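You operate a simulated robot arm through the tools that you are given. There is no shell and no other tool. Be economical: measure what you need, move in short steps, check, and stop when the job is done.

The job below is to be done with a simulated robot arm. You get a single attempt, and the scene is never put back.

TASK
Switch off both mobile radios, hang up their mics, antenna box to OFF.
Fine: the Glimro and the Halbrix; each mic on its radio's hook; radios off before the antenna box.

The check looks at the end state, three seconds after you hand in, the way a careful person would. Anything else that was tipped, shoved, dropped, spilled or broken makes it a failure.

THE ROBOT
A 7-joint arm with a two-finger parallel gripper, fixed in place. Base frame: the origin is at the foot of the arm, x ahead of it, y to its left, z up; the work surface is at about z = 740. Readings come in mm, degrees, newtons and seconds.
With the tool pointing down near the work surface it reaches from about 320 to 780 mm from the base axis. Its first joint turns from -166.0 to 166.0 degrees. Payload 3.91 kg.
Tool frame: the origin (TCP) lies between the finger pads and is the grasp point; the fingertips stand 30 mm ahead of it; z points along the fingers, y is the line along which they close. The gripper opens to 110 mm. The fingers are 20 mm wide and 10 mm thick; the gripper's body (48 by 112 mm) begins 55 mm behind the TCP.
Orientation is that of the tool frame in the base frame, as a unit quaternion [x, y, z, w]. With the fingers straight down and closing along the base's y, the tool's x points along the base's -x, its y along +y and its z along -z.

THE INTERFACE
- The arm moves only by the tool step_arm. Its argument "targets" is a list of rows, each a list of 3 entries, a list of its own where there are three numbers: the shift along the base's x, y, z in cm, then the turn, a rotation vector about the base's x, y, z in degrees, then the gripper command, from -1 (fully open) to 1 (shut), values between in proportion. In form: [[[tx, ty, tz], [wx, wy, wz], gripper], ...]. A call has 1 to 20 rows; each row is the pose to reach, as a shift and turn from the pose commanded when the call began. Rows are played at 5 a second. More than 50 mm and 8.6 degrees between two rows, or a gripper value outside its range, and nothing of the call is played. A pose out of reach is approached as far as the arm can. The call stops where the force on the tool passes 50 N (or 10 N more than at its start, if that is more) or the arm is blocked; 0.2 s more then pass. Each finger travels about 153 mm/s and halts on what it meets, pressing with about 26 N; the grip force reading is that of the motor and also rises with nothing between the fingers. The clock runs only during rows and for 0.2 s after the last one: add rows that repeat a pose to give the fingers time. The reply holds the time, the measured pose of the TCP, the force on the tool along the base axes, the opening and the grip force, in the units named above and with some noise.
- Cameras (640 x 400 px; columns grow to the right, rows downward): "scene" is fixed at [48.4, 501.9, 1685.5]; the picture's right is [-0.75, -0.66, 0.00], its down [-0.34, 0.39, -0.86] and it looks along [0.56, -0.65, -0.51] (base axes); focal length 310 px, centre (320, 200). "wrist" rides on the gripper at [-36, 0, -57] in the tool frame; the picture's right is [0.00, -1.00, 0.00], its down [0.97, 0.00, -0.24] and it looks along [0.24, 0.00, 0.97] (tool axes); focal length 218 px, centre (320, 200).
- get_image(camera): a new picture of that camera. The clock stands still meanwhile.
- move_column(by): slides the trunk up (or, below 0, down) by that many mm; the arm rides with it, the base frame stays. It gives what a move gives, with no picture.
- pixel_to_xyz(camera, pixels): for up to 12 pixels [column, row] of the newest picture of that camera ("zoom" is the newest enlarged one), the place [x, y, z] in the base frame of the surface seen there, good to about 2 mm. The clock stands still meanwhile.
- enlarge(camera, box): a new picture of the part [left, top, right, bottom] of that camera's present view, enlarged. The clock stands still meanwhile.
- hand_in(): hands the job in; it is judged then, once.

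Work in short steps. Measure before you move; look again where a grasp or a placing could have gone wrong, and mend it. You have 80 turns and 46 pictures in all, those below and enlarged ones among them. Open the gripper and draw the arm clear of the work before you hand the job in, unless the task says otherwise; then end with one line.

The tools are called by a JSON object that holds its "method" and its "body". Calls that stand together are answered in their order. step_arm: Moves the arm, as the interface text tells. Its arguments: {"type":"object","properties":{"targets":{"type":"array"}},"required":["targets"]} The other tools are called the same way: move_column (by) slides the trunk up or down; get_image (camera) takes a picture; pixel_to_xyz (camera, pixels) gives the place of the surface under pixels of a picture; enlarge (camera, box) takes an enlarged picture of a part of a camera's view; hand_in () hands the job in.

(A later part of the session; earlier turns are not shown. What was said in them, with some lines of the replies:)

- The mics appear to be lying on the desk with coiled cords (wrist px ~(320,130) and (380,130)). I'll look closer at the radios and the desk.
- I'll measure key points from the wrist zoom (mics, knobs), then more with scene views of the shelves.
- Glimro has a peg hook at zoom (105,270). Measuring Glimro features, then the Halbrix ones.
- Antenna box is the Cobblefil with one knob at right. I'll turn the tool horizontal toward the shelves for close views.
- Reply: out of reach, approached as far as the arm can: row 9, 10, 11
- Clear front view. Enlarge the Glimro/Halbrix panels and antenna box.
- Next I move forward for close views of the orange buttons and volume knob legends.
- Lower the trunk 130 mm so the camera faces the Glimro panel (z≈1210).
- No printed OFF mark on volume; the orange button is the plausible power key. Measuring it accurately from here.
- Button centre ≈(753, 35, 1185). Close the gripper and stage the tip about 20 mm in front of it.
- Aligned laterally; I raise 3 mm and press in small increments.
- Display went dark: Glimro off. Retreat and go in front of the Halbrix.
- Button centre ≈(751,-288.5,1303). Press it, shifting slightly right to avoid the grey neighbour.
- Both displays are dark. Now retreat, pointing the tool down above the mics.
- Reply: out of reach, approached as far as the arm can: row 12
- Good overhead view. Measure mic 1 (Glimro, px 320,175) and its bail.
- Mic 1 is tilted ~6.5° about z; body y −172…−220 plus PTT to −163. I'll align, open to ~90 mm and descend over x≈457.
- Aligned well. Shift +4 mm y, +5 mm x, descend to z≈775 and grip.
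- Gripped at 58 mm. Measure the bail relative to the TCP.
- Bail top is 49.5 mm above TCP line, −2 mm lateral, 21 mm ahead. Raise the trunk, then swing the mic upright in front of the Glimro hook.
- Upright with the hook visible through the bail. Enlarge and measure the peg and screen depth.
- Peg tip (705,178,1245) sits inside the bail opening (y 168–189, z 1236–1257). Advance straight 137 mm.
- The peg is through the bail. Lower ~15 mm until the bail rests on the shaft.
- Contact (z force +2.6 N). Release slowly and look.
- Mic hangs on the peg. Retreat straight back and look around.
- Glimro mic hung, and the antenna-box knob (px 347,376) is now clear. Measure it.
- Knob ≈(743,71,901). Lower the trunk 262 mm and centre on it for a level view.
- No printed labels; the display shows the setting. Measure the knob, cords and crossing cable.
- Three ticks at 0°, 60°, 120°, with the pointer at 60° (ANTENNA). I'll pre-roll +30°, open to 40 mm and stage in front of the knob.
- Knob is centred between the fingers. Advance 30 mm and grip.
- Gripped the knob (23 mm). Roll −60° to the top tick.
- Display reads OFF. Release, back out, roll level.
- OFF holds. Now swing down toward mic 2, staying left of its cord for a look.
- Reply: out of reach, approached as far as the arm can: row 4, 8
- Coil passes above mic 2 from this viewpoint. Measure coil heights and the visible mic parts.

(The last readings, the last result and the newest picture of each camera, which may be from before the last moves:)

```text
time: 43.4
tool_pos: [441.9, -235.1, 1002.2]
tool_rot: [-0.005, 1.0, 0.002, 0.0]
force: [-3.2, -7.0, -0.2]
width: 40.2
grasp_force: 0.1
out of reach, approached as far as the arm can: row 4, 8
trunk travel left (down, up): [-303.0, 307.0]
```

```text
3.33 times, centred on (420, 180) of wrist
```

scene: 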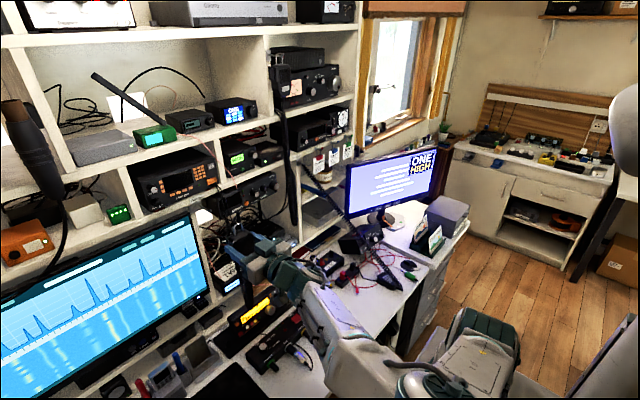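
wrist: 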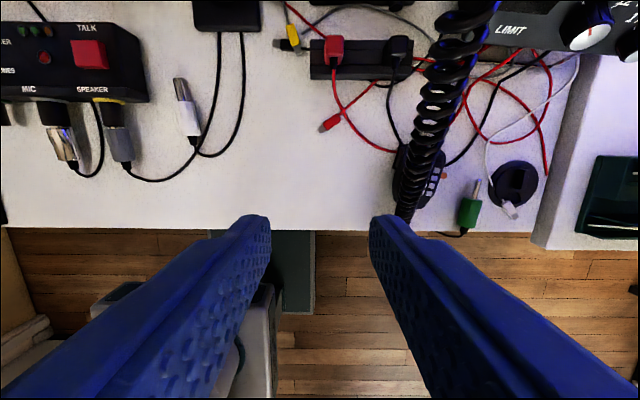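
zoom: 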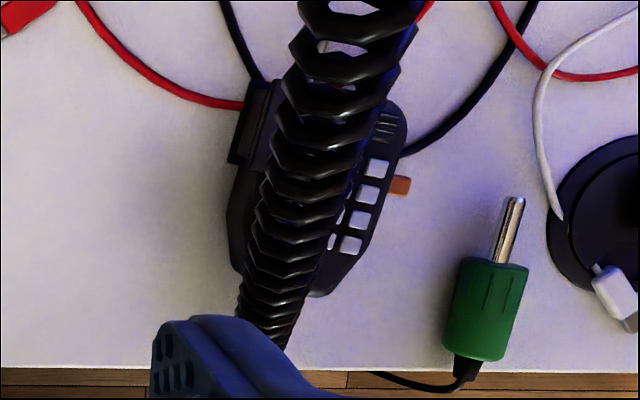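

Coil runs (409,−324,844)→(520,−285,966), left of and above mic 2 (centre y≈−371). I'll cross over it at low x and look straight down on the mic.

{"method": "step_arm", "body": {"targets": [[[-4, 0, 0], [0, 0, 0], 0.27], [[-4, -4.5, 0], [0, 0, 0], 0.27], [[-4, -9, 0], [0, 0, 0], 0.27], [[-4, -13.2, 0], [0, 0, 0], 0.27], [[-2, -13.4, -2], [0, 0, 0], 0.27], [[0, -13.4, -5], [0, 0, 0], 0.27], [[0, -13.4, -5], [0, 0, 0], 0.27]]}}

{"method": "get_image", "body": {"camera": "wrist"}}

```text
time: 45.0
tool_pos: [401.5, -303.3, 1004.2]
tool_rot: [0.0, 1.0, -0.001, 0.001]
force: [0.1, 0.2, 0.9]
width: 40.4
grasp_force: 0.1
out of reach, approached as far as the arm can: row 3, 4, 5, 6, 7
trunk travel left (down, up): [-303.0, 307.0]
```

```text
8 pictures are left
```

wrist: 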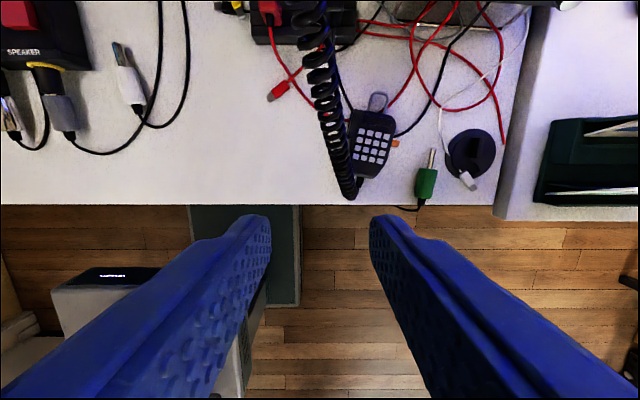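

Mic 2 now clearly visible left-to-right (px 370,145), but the arm stalled at y=−303. Try going outward in x while crossing.

{"method": "step_arm", "body": {"targets": [[[2, -1, 0], [0, 0, 0], 0.27], [[4, -3, 0], [0, 0, 0], 0.27], [[4, -6, 0], [0, 0, 0], 0.27], [[4, -6.8, -2], [0, 0, 0], 0.27], [[4, -6.8, -4], [0, 0, 0], 0.27]]}}

{"method": "pixel_to_xyz", "body": {"camera": "wrist", "pixels": [[377, 96], [370, 145], [360, 180], [349, 120], [349, 165], [396, 130], [385, 170], [396, 143], [345, 190], [333, 130], [383, 104], [370, 104]]}}

```text
time: 46.2
tool_pos: [401.6, -303.0, 1004.1]
tool_rot: [0.001, 1.0, 0.0, 0.0]
force: [-0.8, -0.3, 1.2]
width: 40.3
grasp_force: 0.2
out of reach, approached as far as the arm can: row 1, 2, 3, 4, 5
trunk travel left (down, up): [-303.0, 307.0]
```

```text
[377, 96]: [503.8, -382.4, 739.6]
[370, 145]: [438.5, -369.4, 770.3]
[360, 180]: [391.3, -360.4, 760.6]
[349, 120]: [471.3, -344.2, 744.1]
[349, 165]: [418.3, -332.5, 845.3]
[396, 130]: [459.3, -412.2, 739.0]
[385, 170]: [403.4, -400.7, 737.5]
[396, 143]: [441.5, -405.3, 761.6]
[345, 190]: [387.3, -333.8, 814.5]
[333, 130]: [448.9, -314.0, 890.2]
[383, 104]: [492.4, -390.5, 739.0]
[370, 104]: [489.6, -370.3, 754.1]
```

Likely a wrist-joint limit. Mic 2's axis needs about −11.5° yaw anyway, which would relieve it; apply that, then move.

{"method": "step_arm", "body": {"targets": [[[0, 0, 0], [0, 0, -4], 0.27], [[0, 0, 0], [0, 0, -8], 0.27], [[0, 0, 0], [0, 0, -11.5], 0.27], [[2, -2, 0], [0, 0, -11.5], 0.27], [[3, -4.5, 0], [0, 0, -11.5], 0.27], [[4, -6.8, -1], [0, 0, -11.5], 0.27], [[4, -6.8, -3], [0, 0, -11.5], 0.27]]}}

```text
time: 47.8
tool_pos: [401.1, -304.1, 1001.9]
tool_rot: [0.1, 0.995, 0.0, 0.0]
force: [0.3, 0.4, -0.5]
width: 40.1
grasp_force: 0.0
out of reach, approached as far as the arm can: row 4, 5, 6, 7
trunk travel left (down, up): [-303.0, 307.0]
```

Yaw worked but translation outward did not. Test single directions to find a free one: down, then back +y.

{"method": "step_arm", "body": {"targets": [[[0, 0, -2], [0, 0, 0], 0.27], [[0, 0, -4], [0, 0, 0], 0.27]]}}

{"method": "step_arm", "body": {"targets": [[[0, 2, 0], [0, 0, 0], 0.27], [[0, 5, 0], [0, 0, 0], 0.27]]}}

{"method": "step_arm", "body": {"targets": [[[2, 0, 0], [0, 0, 0], 0.27], [[5, 0, 0], [0, 0, 0], 0.27]]}}

```text
time: 48.4
tool_pos: [402.8, -306.9, 961.6]
tool_rot: [0.101, 0.995, 0.0, 0.001]
force: [-0.3, -0.8, 0.6]
width: 40.0
grasp_force: 0.0
trunk travel left (down, up): [-303.0, 307.0]
```

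```text
time: 49.0
tool_pos: [401.6, -256.7, 962.4]
tool_rot: [0.1, 0.995, -0.002, 0.0]
force: [0.2, -1.3, -0.4]
width: 40.5
grasp_force: 0.0
trunk travel left (down, up): [-303.0, 307.0]
```

```text
time: 49.6
tool_pos: [452.2, -256.2, 962.1]
tool_rot: [0.1, 0.995, 0.0, 0.0]
force: [-0.8, 0.4, 0.1]
width: 40.5
grasp_force: 0.0
trunk travel left (down, up): [-303.0, 307.0]
```

Moving down is free, so the limit was height. Go back to x≈402, raise the trunk and lower the arm to get margin, then cross.

{"method": "step_arm", "body": {"targets": [[[-3, 0, 0], [0, 0, 0], 0.27], [[-5, 0, 0], [0, 0, 0], 0.27]]}}

{"method": "move_column", "body": {"by": 70}}

{"method": "step_arm", "body": {"targets": [[[0, -0.5, -4], [0, 0, 0], 0.27], [[0, -1, -7], [0, 0, 0], 0.27], [[0, -5, -7], [0, 0, 0], 0.27], [[0, -9, -7], [0, 0, 0], 0.27], [[0, -11.5, -7], [0, 0, 0], 0.27], [[0, -11.5, -7], [0, 0, 0], 0.27]]}}

```text
time: 50.2
tool_pos: [402.6, -258.6, 961.9]
tool_rot: [0.101, 0.995, 0.001, 0.0]
force: [0.5, 0.0, -0.8]
width: 40.5
grasp_force: 0.1
trunk travel left (down, up): [-303.0, 307.0]
```

```text
time: 51.2
tool_pos: [403.2, -256.8, 1032.8]
tool_rot: [0.1, 0.995, 0.0, 0.0]
force: [0.4, 0.3, 0.0]
width: 40.1
grasp_force: 0.0
trunk travel left (down, up): [-373.0, 237.0]
```

```text
time: 52.6
tool_pos: [403.1, -305.6, 962.8]
tool_rot: [0.099, 0.995, -0.002, 0.002]
force: [-0.3, 1.0, -0.4]
width: 40.4
grasp_force: 0.0
out of reach, approached as far as the arm can: row 4, 5, 6
trunk travel left (down, up): [-373.0, 237.0]
```

Still limited at y≈−306. Test whether +x, or extra yaw, unlocks the motion.

{"method": "step_arm", "body": {"targets": [[[0, 0, 0], [0, 0, -8], 0.27], [[0, 0, 0], [0, 0, -16], 0.27], [[0, 0, 0], [0, 0, -24], 0.27], [[0, -2, 0], [0, 0, -24], 0.27], [[0, -4, 0], [0, 0, -24], 0.27], [[0, -6.5, 0], [0, 0, -24], 0.27]]}}

{"method": "get_image", "body": {"camera": "scene"}}

```text
time: 54.0
tool_pos: [401.6, -305.4, 962.6]
tool_rot: [0.304, 0.953, -0.001, 0.0]
force: [-0.2, -0.2, 0.6]
width: 40.0
grasp_force: 0.1
out of reach, approached as far as the arm can: row 4, 5, 6
trunk travel left (down, up): [-373.0, 237.0]
```

```text
7 pictures are left
```

scene: 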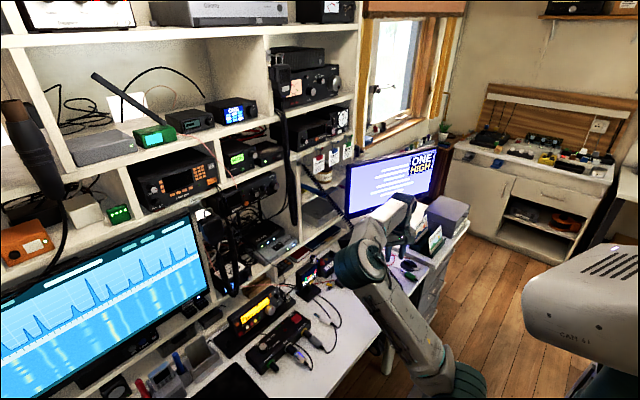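

The elbow is folded to the left side. I'll reset the posture: raise, un-yaw, go horizontal above the coil (z≈1290), shift right, then rotate down from the far side.

{"method": "move_column", "body": {"by": 200}}

{"method": "step_arm", "body": {"targets": [[[0, 0.5, 0], [0, 0, 8], 0.27], [[0, 1, 0], [0, 0, 16], 0.27], [[0, 1.5, 0], [0, 0, 24], 0.27], [[0, 2, 0], [0, 0, 32], 0.27], [[0, 2, 0], [0, 0, 35.5], 0.27]]}}

{"method": "step_arm", "body": {"targets": [[[1.5, 0, 1], [0, -8.2, 0], 0.27], [[3, 0, 2], [0, -16.4, 0], 0.27], [[4.5, 0, 3], [0, -24.6, 0], 0.27], [[6, 0, 4], [0, -32.8, 0], 0.27], [[7.5, 0, 5], [0, -41, 0], 0.27], [[9, 0, 6], [0, -49.2, 0], 0.27], [[10.5, 0, 7], [0, -57.4, 0], 0.27], [[12, 0, 8], [0, -65.6, 0], 0.27], [[13.5, 0, 9], [0, -73.8, 0], 0.27], [[15, 0, 10], [0, -82, 0], 0.27], [[17, 0, 12], [0, -90, 0], 0.27], [[17, 0, 12], [0, -90, 0], 0.27]]}}

```text
time: 56.2
tool_pos: [403.0, -304.2, 1163.1]
tool_rot: [0.305, 0.952, -0.001, -0.001]
force: [0.3, 0.2, -0.6]
width: 40.2
grasp_force: 0.1
trunk travel left (down, up): [-573.0, 37.0]
```

```text
time: 57.4
tool_pos: [401.3, -285.8, 1163.6]
tool_rot: [-0.001, 1.0, 0.0, 0.001]
force: [-0.3, 0.2, 0.0]
width: 40.2
grasp_force: 0.0
trunk travel left (down, up): [-573.0, 37.0]
```

```text
time: 60.0
tool_pos: [572.1, -283.6, 1283.9]
tool_rot: [0.001, 0.706, -0.001, 0.708]
force: [0.2, 0.0, -0.3]
width: 40.1
grasp_force: 0.0
trunk travel left (down, up): [-573.0, 37.0]
```

Horizontal posture regained. Shift right to y≈−380.

{"method": "step_arm", "body": {"targets": [[[0, -4, 0], [0, 0, 0], 0.27], [[0, -8, 0], [0, 0, 0], 0.27], [[0, -10, 0], [0, 0, 0], 0.27], [[0, -10, 0], [0, 0, 0], 0.27]]}}

{"method": "step_arm", "body": {"targets": [[[-1, 0, -1], [0, 8.2, 0], 0.27], [[-2, 0, -2], [0, 16.4, 0], 0.27], [[-3, 0, -4], [0, 24.6, 0], 0.27], [[-4, 0, -6], [0, 32.8, 0], 0.27], [[-5, 0, -8], [0, 41, 0], 0.27], [[-6, 0, -10], [0, 49.2, 0], 0.27], [[-7, 0, -12], [0, 57.4, 0], 0.27], [[-8, 0, -14], [0, 65.6, 0], 0.27], [[-9, 0, -16], [0, 73.8, 0], 0.27], [[-10, 0, -18], [0, 82, 0], 0.27], [[-11, 0, -20], [0, 90, 0], 0.27], [[-11, 0, -20], [0, 90, 0], 0.27]]}}

```text
time: 61.0
tool_pos: [572.1, -294.0, 1284.4]
tool_rot: [0.0, 0.707, 0.0, 0.707]
force: [0.1, -0.3, -0.3]
width: 40.3
grasp_force: 0.1
out of reach, approached as far as the arm can: row 1, 2, 3, 4
trunk travel left (down, up): [-573.0, 37.0]
```

```text
time: 63.6
tool_pos: [474.5, -285.6, 1087.2]
tool_rot: [0.0, 1.0, -0.002, 0.0]
force: [-0.7, -0.8, 0.3]
width: 40.4
grasp_force: 0.0
out of reach, approached as far as the arm can: row 10, 11, 12
trunk travel left (down, up): [-573.0, 37.0]
```

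The limit seems posture-related (arm working too low relative to the trunk). I'll raise the arm relative to the trunk back toward the starting posture, and use a low trunk instead.

{"method": "step_arm", "body": {"targets": [[[-1, 1, 4], [0, 0, 0], 0.27], [[-2, 2, 8], [0, 0, 0], 0.27], [[-3, 3, 12], [0, 0, 0], 0.27], [[-4, 4, 16], [0, 0, 0], 0.27], [[-5, 5, 20], [0, 0, 0], 0.27], [[-6, 6, 24], [0, 0, 0], 0.27], [[-7, 7, 28], [0, 0, 0], 0.27], [[-8, 8, 32], [0, 0, 0], 0.27], [[-8, 8, 32], [0, 0, 0], 0.27]]}}

{"method": "step_arm", "body": {"targets": [[[1, -4, 0], [0, 0, 0], 0.27], [[2, -8, 0], [0, 0, 0], 0.27], [[3, -12, 0], [0, 0, 0], 0.27], [[4, -16, 0], [0, 0, 0], 0.27], [[4, -16, 0], [0, 0, 0], 0.27]]}}

```text
time: 65.6
tool_pos: [396.9, -205.4, 1405.9]
tool_rot: [0.0, 1.0, -0.001, 0.0]
force: [-0.3, 0.2, -0.1]
width: 40.3
grasp_force: 0.0
trunk travel left (down, up): [-573.0, 37.0]
```

```text
time: 66.8
tool_pos: [402.8, -258.0, 1400.1]
tool_rot: [0.001, 1.0, -0.001, 0.0]
force: [-0.2, 0.0, -0.6]
width: 40.1
grasp_force: 0.0
out of reach, approached as far as the arm can: row 2, 3, 4, 5
trunk travel left (down, up): [-573.0, 37.0]
```

Still limited. One scene picture to understand the arm's posture.

{"method": "get_image", "body": {"camera": "scene"}}

```text
6 pictures are left
```

scene: 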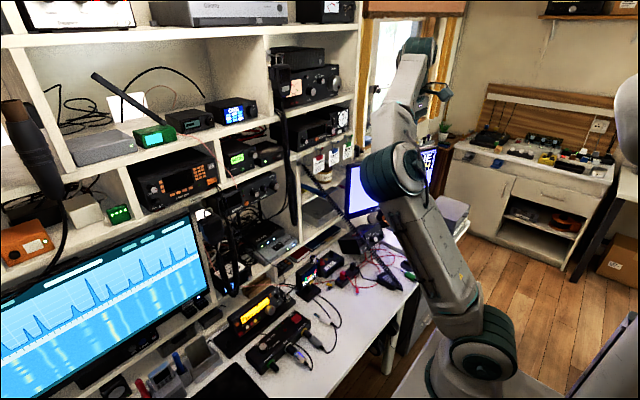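

The upper arm is leaning forward-left versus the start posture; the configuration switched when I first rotated down. I'll retrace that path in reverse to try to restore it.

{"method": "step_arm", "body": {"targets": [[[1, 1.7, -4], [0, 0, 0], 0.27], [[2, 3.4, -8], [0, 0, 0], 0.27], [[3, 5, -12], [0, 0, 0], 0.27], [[4, 6.7, -16.4], [0, 0, 0], 0.27], [[4, 6.7, -16.4], [0, 0, 0], 0.27]]}}

{"method": "step_arm", "body": {"targets": [[[0, 0, 1], [0, -8, 0], 0.27], [[0, -1, 3], [0, -16.2, 0], 0.27], [[0.5, -2, 5], [0, -24.4, 0], 0.27], [[2.5, -3, 7], [0, -32.6, 0], 0.27], [[4.5, -4, 9], [0, -40.8, 0], 0.27], [[6.5, -5, 11], [0, -49, 0], 0.27], [[8.5, -6, 13], [0, -57.2, 0], 0.27], [[10.5, -7, 15], [0, -65.4, 0], 0.27], [[12.5, -8, 17], [0, -73.6, 0], 0.27], [[14.5, -9, 19], [0, -81.8, 0], 0.27], [[16.5, -10, 20], [0, -90, 0], 0.27], [[16.5, -14, 20], [0, -90, 0], 0.27], [[16.5, -18, 20], [0, -90, 0], 0.27], [[16.5, -18, 20], [0, -90, 0], 0.27]]}}

```text
time: 68.0
tool_pos: [444.9, -191.6, 1237.3]
tool_rot: [0.0, 1.0, 0.0, 0.0]
force: [-0.1, -0.4, -1.0]
width: 39.8
grasp_force: 0.1
trunk travel left (down, up): [-573.0, 37.0]
```

```text
time: 71.0
tool_pos: [614.7, -300.1, 1440.4]
tool_rot: [0.0, 0.707, 0.0, 0.708]
force: [-0.4, 0.0, -0.3]
width: 40.3
grasp_force: 0.1
out of reach, approached as far as the arm can: row 12, 13, 14
trunk travel left (down, up): [-573.0, 37.0]
```

Same limit. Test whether pointing the tool to the right (yaw −40°, horizontal) frees motion toward −y.

{"method": "step_arm", "body": {"targets": [[[0, 0, 0], [0, 0, -8], 0.27], [[0, 0, 0], [0, 0, -16], 0.27], [[-1, 0, 0], [0, 0, -24], 0.27], [[-2, 0, 0], [0, 0, -32], 0.27], [[-3, 0, 0], [0, 0, -40], 0.27], [[-4, -4, 0], [0, 0, -40], 0.27], [[-5, -8, 0], [0, 0, -40], 0.27], [[-5, -10, 0], [0, 0, -40], 0.27], [[-5, -10, 0], [0, 0, -40], 0.27]]}}

```text
time: 73.0
tool_pos: [567.9, -398.7, 1438.8]
tool_rot: [0.242, 0.664, -0.242, 0.665]
force: [0.2, -0.2, 0.3]
width: 40.4
grasp_force: 0.1
trunk travel left (down, up): [-573.0, 37.0]
```

That frees it. Now pitch down within that −40° plane, drawing in over mic 2.

{"method": "step_arm", "body": {"targets": [[[-1, 0, -1], [5.26, 6.26, 0], 0.27], [[-2, 0, -2], [10.5, 12.5, 0], 0.27], [[-3, 0, -3], [15.8, 18.8, 0], 0.27], [[-4, 0, -4], [21, 25, 0], 0.27], [[-5, 0.4, -5], [26.3, 31.3, 0], 0.27], [[-6, 0.8, -6], [31.5, 37.6, 0], 0.27], [[-7, 1.2, -7], [36.8, 43.8, 0], 0.27], [[-8, 1.6, -8], [42, 50.1, 0], 0.27], [[-9, 2, -9], [47.3, 56.3, 0], 0.27], [[-10, 2.2, -9], [52.6, 62.6, 0], 0.27], [[-11.5, 2.4, -9], [57.85, 68.9, 0], 0.27], [[-11.5, 2.4, -9], [57.85, 68.9, 0], 0.27]]}}

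```text
time: 75.6
tool_pos: [435.8, -263.2, 1352.4]
tool_rot: [0.342, 0.94, 0.0, 0.0]
force: [-0.4, 0.1, -0.1]
width: 40.4
grasp_force: 0.1
out of reach, approached as far as the arm can: row 6, 7, 8, 9, 10, 11, 12
trunk travel left (down, up): [-573.0, 37.0]
```

The tool is folding against the forearm because the elbow sits low-left. I'll rotate the elbow upward: extend horizontally, roll the tool positively there (shared by elbow roll), then pitch down and unwind with the last joint.

{"method": "step_arm", "body": {"targets": [[[2, 0.6, -1], [0, -8.2, 0], 0.27], [[4, 1.2, -2], [0, -16.4, 0], 0.27], [[6, 1.8, -3], [0, -24.6, 0], 0.27], [[8, 2.4, -4], [0, -32.8, 0], 0.27], [[10, 3, -5], [0, -41, 0], 0.27], [[12, 3.6, -6], [0, -49.2, 0], 0.27], [[14, 4.2, -7], [0, -57.4, 0], 0.27], [[16, 4.8, -8], [0, -65.6, 0], 0.27], [[18, 5.4, -9], [0, -73.8, 0], 0.27], [[20, 6, -10], [0, -82, 0], 0.27], [[22, 6, -10], [0, -90, 0], 0.27], [[22, 6, -10], [0, -90, 0], 0.27]]}}

{"method": "step_arm", "body": {"targets": [[[0, 0, 0], [8, 0, 0], 0.27], [[0, 0, 0], [16, 0, 0], 0.27], [[0, 0, 0], [24, 0, 0], 0.27], [[0, 0, 0], [32, 0, 0], 0.27], [[0, 0, 0], [40, 0, 0], 0.27], [[0, 0, 0], [48, 0, 0], 0.27], [[0, 0, 0], [56, 0, 0], 0.27], [[0, 0, 0], [64, 0, 0], 0.27], [[0, 0, 0], [72, 0, 0], 0.27], [[0, 0, 0], [80, 0, 0], 0.27], [[0, 0, 0], [88, 0, 0], 0.27], [[0, 0, 0], [96, 0, 0], 0.27], [[0, 0, 0], [104, 0, 0], 0.27], [[0, 0, 0], [112, 0, 0], 0.27], [[0, 0, 0], [120, 0, 0], 0.27]]}}

```text
time: 78.2
tool_pos: [653.6, -207.1, 1254.3]
tool_rot: [0.244, 0.663, 0.24, 0.665]
force: [-0.2, 0.6, 0.1]
width: 40.4
grasp_force: 0.2
trunk travel left (down, up): [-573.0, 37.0]
```

```text
time: 81.4
tool_pos: [603.8, -102.9, 1264.6]
tool_rot: [0.691, 0.125, 0.692, 0.167]
force: [-0.8, -0.9, 0.5]
width: 39.9
grasp_force: 0.0
out of reach, approached as far as the arm can: row 11, 12, 13, 14, 15
trunk travel left (down, up): [-573.0, 37.0]
```

Rolled to ~156°. Now pitch down about y and see whether tool-down is attained with a better elbow.

{"method": "step_arm", "body": {"targets": [[[-1, -0.9, -0.8], [0, 8.2, 0], 0.27], [[-2, -1.8, -1.6], [0, 16.4, 0], 0.27], [[-3, -2.7, -2.4], [0, 24.6, 0], 0.27], [[-4, -3.6, -3.2], [0, 32.8, 0], 0.27], [[-5, -4.5, -4], [0, 41, 0], 0.27], [[-6, -5.4, -4.8], [0, 49.2, 0], 0.27], [[-7, -6.3, -5.6], [0, 57.4, 0], 0.27], [[-8, -7.2, -6.4], [0, 65.6, 0], 0.27], [[-9, -8.1, -7.2], [0, 73.8, 0], 0.27], [[-10, -9, -8], [0, 82, 0], 0.27], [[-10.4, -9.7, -8.5], [0, 90, 0], 0.27], [[-10.4, -9.7, -8.5], [0, 90, 0], 0.27]]}}

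{"method": "get_image", "body": {"camera": "scene"}}

```text
time: 84.0
tool_pos: [500.8, -200.3, 1177.0]
tool_rot: [0.978, 0.207, 0.001, 0.029]
force: [-0.1, 0.2, 0.1]
width: 40.3
grasp_force: 0.0
out of reach, approached as far as the arm can: row 1, 2, 3
trunk travel left (down, up): [-573.0, 37.0]
```

```text
5 pictures are left
```

scene: 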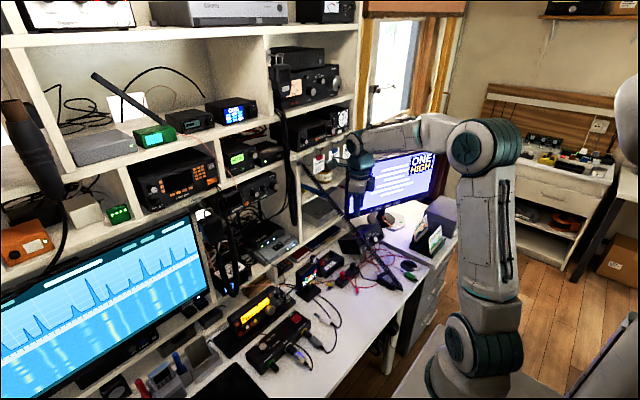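

The elbow is now up — proper posture. Unwind the yaw by +144.5° (to −11.5°), removing the small tilt.

{"method": "step_arm", "body": {"targets": [[[0, 0, 0], [0, 0.25, 8.03], 0.27], [[0, 0, 0], [0, 0.5, 16.06], 0.27], [[0, 0, 0], [0, 0.73, 24.1], 0.27], [[0, 0, 0], [0, 1, 32.1], 0.27], [[0, 0, 0], [0, 1.2, 40.1], 0.27], [[0, 0, 0], [0, 1.5, 48.2], 0.27], [[0, 0, 0], [0, 1.7, 56.2], 0.27], [[0, 0, 0], [0, 2, 64.2], 0.27], [[0, 0, 0], [0, 2.2, 72.3], 0.27], [[0, 0, 0], [0, 2.4, 80.3], 0.27], [[0, 0, 0], [0, 2.7, 88.3], 0.27], [[0, 0, 0], [0, 2.9, 96.3], 0.27], [[0, 0, 0], [0, 3.2, 104.4], 0.27], [[0, 0, 0], [0, 3.4, 112.4], 0.27], [[0, 0, 0], [0, 3.7, 120.4], 0.27], [[0, 0, 0], [0, 3.9, 128.4], 0.27], [[0, 0, 0], [0, 4.2, 136.5], 0.27], [[0, 0, 0], [0.3, 4.4, 144.5], 0.27], [[0, 0, 0], [0.3, 4.4, 144.5], 0.27]]}}

{"method": "step_arm", "body": {"targets": [[[-1, -4, 0], [0, 0, 0], 0.27], [[-2, -8, 0], [0, 0, 0], 0.27], [[-3, -12, 0], [0, 0, 0], 0.27], [[-4, -16, 0], [0, 0, 0], 0.27], [[-4.5, -17.2, 0], [0, 0, 0], 0.27], [[-4.5, -17.2, 0], [0, 0, 0], 0.27]]}}

```text
time: 88.0
tool_pos: [499.8, -197.9, 1177.3]
tool_rot: [0.1, 0.995, 0.0, 0.001]
force: [-0.4, -0.2, 0.1]
width: 40.2
grasp_force: 0.0
trunk travel left (down, up): [-573.0, 37.0]
```

```text
time: 89.4
tool_pos: [456.4, -370.1, 1177.2]
tool_rot: [0.101, 0.995, 0.001, -0.001]
force: [-0.8, 0.4, 0.5]
width: 40.1
grasp_force: 0.0
trunk travel left (down, up): [-573.0, 37.0]
```

Over mic 2 at (456,−370). Lower the trunk 260 mm and look.

{"method": "move_column", "body": {"by": -260}}

{"method": "get_image", "body": {"camera": "wrist"}}

{"method": "pixel_to_xyz", "body": {"camera": "wrist", "pixels": [[320, 150], [320, 200]]}}

```text
time: 92.1
tool_pos: [456.4, -370.2, 918.2]
tool_rot: [0.1, 0.995, 0.001, 0.001]
force: [0.0, 0.9, -0.1]
width: 40.3
grasp_force: 0.0
trunk travel left (down, up): [-313.0, 297.0]
```

```text
4 pictures are left
```

wrist: 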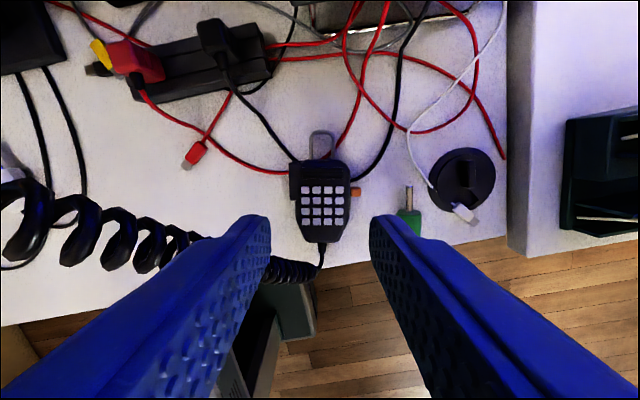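

```text
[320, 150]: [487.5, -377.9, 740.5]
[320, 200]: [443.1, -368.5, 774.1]
```

Mic 2 is aligned. An orange button protrudes on its right (px 355,191); measure it, the edges and the bail.

{"method": "pixel_to_xyz", "body": {"camera": "wrist", "pixels": [[356, 188], [358, 191], [356, 196], [347, 170], [347, 210], [293, 170], [293, 190], [300, 210], [322, 134], [312, 145], [332, 145], [322, 163]]}}

{"method": "enlarge", "body": {"camera": "wrist", "box": [270, 115, 370, 255]}}

```text
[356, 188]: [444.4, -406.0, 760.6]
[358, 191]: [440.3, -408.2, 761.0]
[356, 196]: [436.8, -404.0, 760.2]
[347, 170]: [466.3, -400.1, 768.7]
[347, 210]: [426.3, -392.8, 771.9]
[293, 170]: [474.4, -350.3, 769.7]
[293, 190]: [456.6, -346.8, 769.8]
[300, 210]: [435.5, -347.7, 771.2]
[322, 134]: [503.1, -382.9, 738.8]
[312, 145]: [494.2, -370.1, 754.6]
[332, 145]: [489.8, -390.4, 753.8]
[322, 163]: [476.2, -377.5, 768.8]
```

```text
2.86 times, centred on (320, 185) of wrist
```

zoom: 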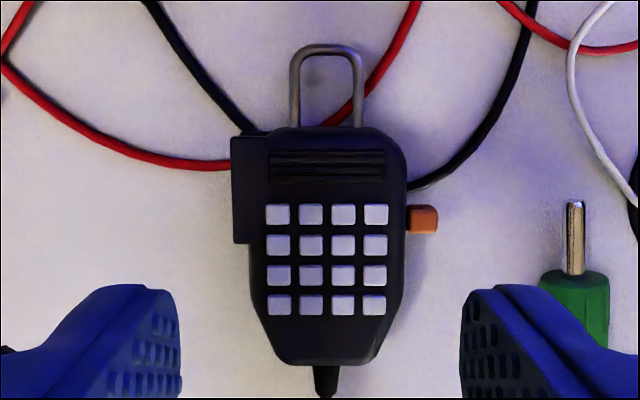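

Grip at the PTT level (clear of the orange button), centre ≈(466,−373.7), with a 5° lean away from the coil. Descend with 74 mm opening.

{"method": "step_arm", "body": {"targets": [[[0.9, -0.35, 0], [2.5, -0.5, 0], 0.27], [[0.96, -0.35, -3], [4.9, -1, 0], -0.34], [[0.96, -0.35, -6], [4.9, -1, 0], -0.34], [[0.96, -0.35, -9], [4.9, -1, 0], -0.34], [[0.96, -0.35, -12], [4.9, -1, 0], -0.34], [[0.96, -0.35, -13.8], [4.9, -1, 0], -0.34], [[0.96, -0.35, -13.8], [4.9, -1, 0], -0.34]]}}

```text
time: 93.7
tool_pos: [466.7, -376.7, 777.7]
tool_rot: [0.1, 0.994, 0.044, 0.004]
force: [-0.4, -0.4, -0.4]
width: 73.8
grasp_force: 0.1
trunk travel left (down, up): [-313.0, 297.0]
```

No contact on the way down. Close gently, then lift slightly and un-tilt.

{"method": "step_arm", "body": {"targets": [[[0, 0.1, 0], [0, 0, 0], -0.15], [[0, 0.1, 0], [0, 0, 0], 0.1], [[0, 0.1, 0], [0, 0, 0], 0.5], [[0, 0.1, 0], [0, 0, 0], 0.5], [[0, 0.1, 0], [0, 0, 0], 0.5]]}}

{"method": "get_image", "body": {"camera": "wrist"}}

{"method": "pixel_to_xyz", "body": {"camera": "wrist", "pixels": [[320, 60]]}}

```text
time: 94.9
tool_pos: [466.6, -374.0, 778.8]
tool_rot: [0.1, 0.994, 0.044, 0.005]
force: [-0.5, -0.5, 0.7]
width: 59.5
grasp_force: 26.1
trunk travel left (down, up): [-313.0, 297.0]
```

```text
2 pictures are left
```

wrist: 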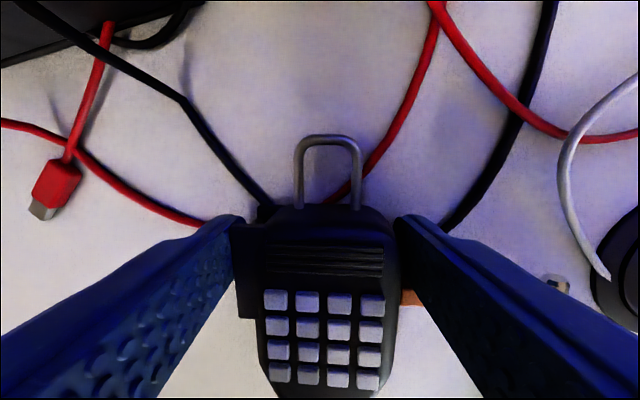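

```text
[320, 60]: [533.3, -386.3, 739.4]
```

Gripped at 59.5 mm. Measure the bail position relative to TCP.

{"method": "pixel_to_xyz", "body": {"camera": "wrist", "pixels": [[328, 139], [324, 138], [299, 170], [356, 170], [299, 190], [357, 190], [328, 215], [310, 215], [345, 215], [340, 141], [299, 180], [356, 180]]}}

```text
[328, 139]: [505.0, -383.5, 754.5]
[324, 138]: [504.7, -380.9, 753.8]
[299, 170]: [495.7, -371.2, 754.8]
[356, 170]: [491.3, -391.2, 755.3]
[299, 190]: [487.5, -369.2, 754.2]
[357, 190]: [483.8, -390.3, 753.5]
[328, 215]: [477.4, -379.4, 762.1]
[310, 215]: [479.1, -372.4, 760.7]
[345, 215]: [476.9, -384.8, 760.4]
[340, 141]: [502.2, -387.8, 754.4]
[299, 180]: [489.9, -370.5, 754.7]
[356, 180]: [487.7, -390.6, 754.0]
```

Bail top is (+39.4 up, −1 lateral, +24 ahead) once rotated. Lift by trunk, then remove yaw (keeping the 5° lean, as the mic is level).

{"method": "step_arm", "body": {"targets": [[[0, 0, 2], [0, 0, 0], 0.5], [[0, 0, 5], [0, 0, 0], 0.5]]}}

{"method": "move_column", "body": {"by": 260}}

{"method": "step_arm", "body": {"targets": [[[2, 2, 0], [0, 0, 6], 0.5], [[4, 4, 0], [0, 0, 11.5], 0.5], [[6, 6, 0], [0, 0, 11.5], 0.5], [[6, 6, 0], [0, 0, 11.5], 0.5]]}}

```text
time: 95.5
tool_pos: [463.8, -374.8, 829.3]
tool_rot: [0.1, 0.994, 0.045, 0.006]
force: [-0.2, 0.7, -1.4]
width: 59.8
grasp_force: 25.9
trunk travel left (down, up): [-313.0, 297.0]
```

```text
time: 98.2
tool_pos: [466.5, -375.6, 1089.4]
tool_rot: [0.1, 0.994, 0.044, 0.004]
force: [-0.3, -0.9, -2.3]
width: 59.4
grasp_force: 25.5
trunk travel left (down, up): [-573.0, 37.0]
```

```text
time: 99.2
tool_pos: [527.0, -314.8, 1088.1]
tool_rot: [0.0, 0.999, 0.044, -0.001]
force: [-0.3, -1.2, -1.7]
width: 59.1
grasp_force: 25.7
trunk travel left (down, up): [-573.0, 37.0]
```

Mic held. Now pitch up to horizontal in front of the Halbrix hook.

{"method": "step_arm", "body": {"targets": [[[0.6, 1, 1.2], [0, -8.2, 0], 0.5], [[1.2, 2, 2.4], [0, -16.4, 0], 0.5], [[1.8, 3, 3.6], [0, -24.6, 0], 0.5], [[2.4, 4, 4.8], [0, -32.8, 0], 0.5], [[3, 5, 6], [0, -41, 0], 0.5], [[3.4, 6, 7.2], [0, -49.2, 0], 0.5], [[3.8, 7, 8.4], [0, -57.4, 0], 0.5], [[4.1, 8, 9.6], [0, -65.6, 0], 0.5], [[4.4, 9, 10.8], [0, -73.8, 0], 0.5], [[4.6, 10.2, 12], [0, -82, 0], 0.5], [[4.8, 11.3, 13], [0, -90, 0], 0.5], [[4.8, 11.3, 13], [0, -90, 0], 0.5]]}}

```text
time: 101.8
tool_pos: [572.3, -201.9, 1220.3]
tool_rot: [-0.032, 0.706, 0.031, 0.707]
force: [-0.1, -0.6, -1.7]
width: 59.0
grasp_force: 26.1
trunk travel left (down, up): [-573.0, 37.0]
```

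Horizontal. Use one of the two remaining pictures to check alignment of the bail with the peg.

{"method": "enlarge", "body": {"camera": "wrist", "box": [200, 80, 440, 230]}}

```text
2.67 times, centred on (320, 155) of wrist
```

zoom: 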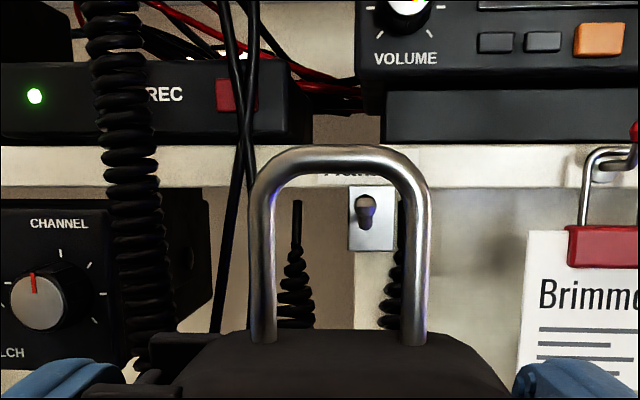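

{"method": "pixel_to_xyz", "body": {"camera": "zoom", "pixels": [[366, 205], [366, 212], [358, 207], [374, 207], [366, 228], [262, 250], [416, 250], [340, 152], [300, 345], [130, 290], [235, 150], [215, 290]]}}

```text
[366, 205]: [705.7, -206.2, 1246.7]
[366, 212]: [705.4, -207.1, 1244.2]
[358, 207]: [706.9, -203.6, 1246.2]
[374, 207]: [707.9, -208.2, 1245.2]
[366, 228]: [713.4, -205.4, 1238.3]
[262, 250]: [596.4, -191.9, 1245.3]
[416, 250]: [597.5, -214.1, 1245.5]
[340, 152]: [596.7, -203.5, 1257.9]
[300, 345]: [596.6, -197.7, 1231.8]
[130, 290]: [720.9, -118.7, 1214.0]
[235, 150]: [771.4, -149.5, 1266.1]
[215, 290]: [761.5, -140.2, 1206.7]
```

Peg tip (705.5,−206,1245) vs bail centre y −203, opening z 1232–1256. Shift 3 mm right and advance 125 mm.

{"method": "step_arm", "body": {"targets": [[[2, -0.3, 0], [0, 0, 0], 0.5], [[6, -0.3, 0], [0, 0, 0], 0.5], [[9, -0.3, 0], [0, 0, 0], 0.5], [[11, -0.3, 0], [0, 0, 0], 0.5], [[12.5, -0.3, 0], [0, 0, 0], 0.5], [[12.5, -0.3, 0], [0, 0, 0], 0.5]]}}

{"method": "step_arm", "body": {"targets": [[[0, 0, -0.6], [0, 0, 0], 0.5], [[0, 0, -1.0], [0, 0, 0], 0.5], [[0, 0, -1.3], [0, 0, 0], 0.5], [[0, 0, -1.3], [0, 0, 0], 0.5]]}}

```text
time: 103.2
tool_pos: [698.6, -205.7, 1219.9]
tool_rot: [-0.032, 0.706, 0.031, 0.707]
force: [-0.5, -0.6, -2.3]
width: 59.0
grasp_force: 25.7
trunk travel left (down, up): [-573.0, 37.0]
```

```text
time: 104.2
tool_pos: [699.4, -205.0, 1207.9]
tool_rot: [-0.031, 0.705, 0.03, 0.708]
force: [3.2, -0.8, 5.7]
width: 58.7
grasp_force: 25.9
trunk travel left (down, up): [-573.0, 37.0]
```

Contact (+8 N upward): the bail rests on the peg. Release slowly and retreat straight back.

{"method": "step_arm", "body": {"targets": [[[0, 0, 0], [0, 0, 0], 0.0], [[0, 0, 0], [0, 0, 0], -0.2], [[0, 0, 0], [0, 0, 0], -0.4], [[0, 0, 0], [0, 0, 0], -0.4], [[0, 0, 0], [0, 0, 0], -0.4]]}}

{"method": "step_arm", "body": {"targets": [[[-2, 0, 0], [0, 0, 0], -0.45], [[-6, 0, 0], [0, 0, 0], -0.45], [[-10, 0, 0], [0, 0, 0], -0.45], [[-14, 0, 0], [0, 0, 0], -0.45], [[-17, 0, 0], [0, 0, 0], -0.45], [[-17, 0, 0], [0, 0, 0], -0.45]]}}

{"method": "get_image", "body": {"camera": "wrist"}}

```text
time: 105.3
tool_pos: [698.7, -204.8, 1207.3]
tool_rot: [-0.031, 0.706, 0.031, 0.707]
force: [-0.3, 0.2, -0.3]
width: 77.1
grasp_force: 0.1
trunk travel left (down, up): [-573.0, 37.0]
```

```text
time: 106.8
tool_pos: [528.5, -204.2, 1210.9]
tool_rot: [-0.032, 0.705, 0.032, 0.707]
force: [-0.1, 0.2, -0.3]
width: 79.6
grasp_force: 0.0
trunk travel left (down, up): [-573.0, 37.0]
```

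```text
0 pictures are left
```

wrist: 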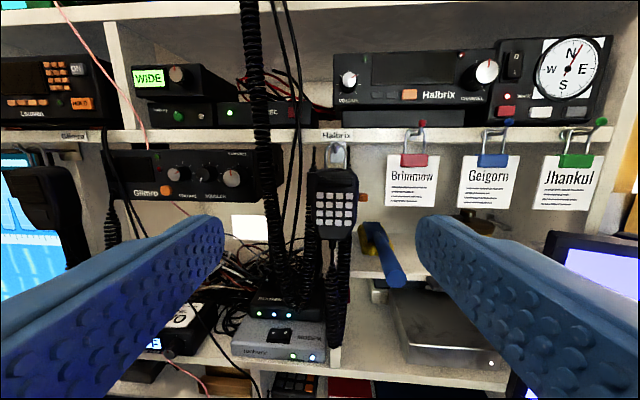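

Both mics hang on their hooks and both displays are dark. Open fully, draw back, then hand in.

{"method": "step_arm", "body": {"targets": [[[-2, 1, 1], [0, 0, 0], -1], [[-4, 2, 2], [0, 0, 0], -1], [[-4, 2, 2], [0, 0, 0], -1]]}}

{"method": "hand_in", "body": {}}

```text
time: 107.5
tool_pos: [487.9, -186.6, 1227.2]
tool_rot: [-0.031, 0.706, 0.031, 0.706]
force: [-0.6, -0.1, 0.4]
width: 109.9
grasp_force: 0.1
trunk travel left (down, up): [-573.0, 37.0]
```

```text
The job is handed in.
```

The Glimro and Halbrix are off, each mic hangs on its radio's hook, and the antenna box was turned to OFF after both radios; the job is handed in.
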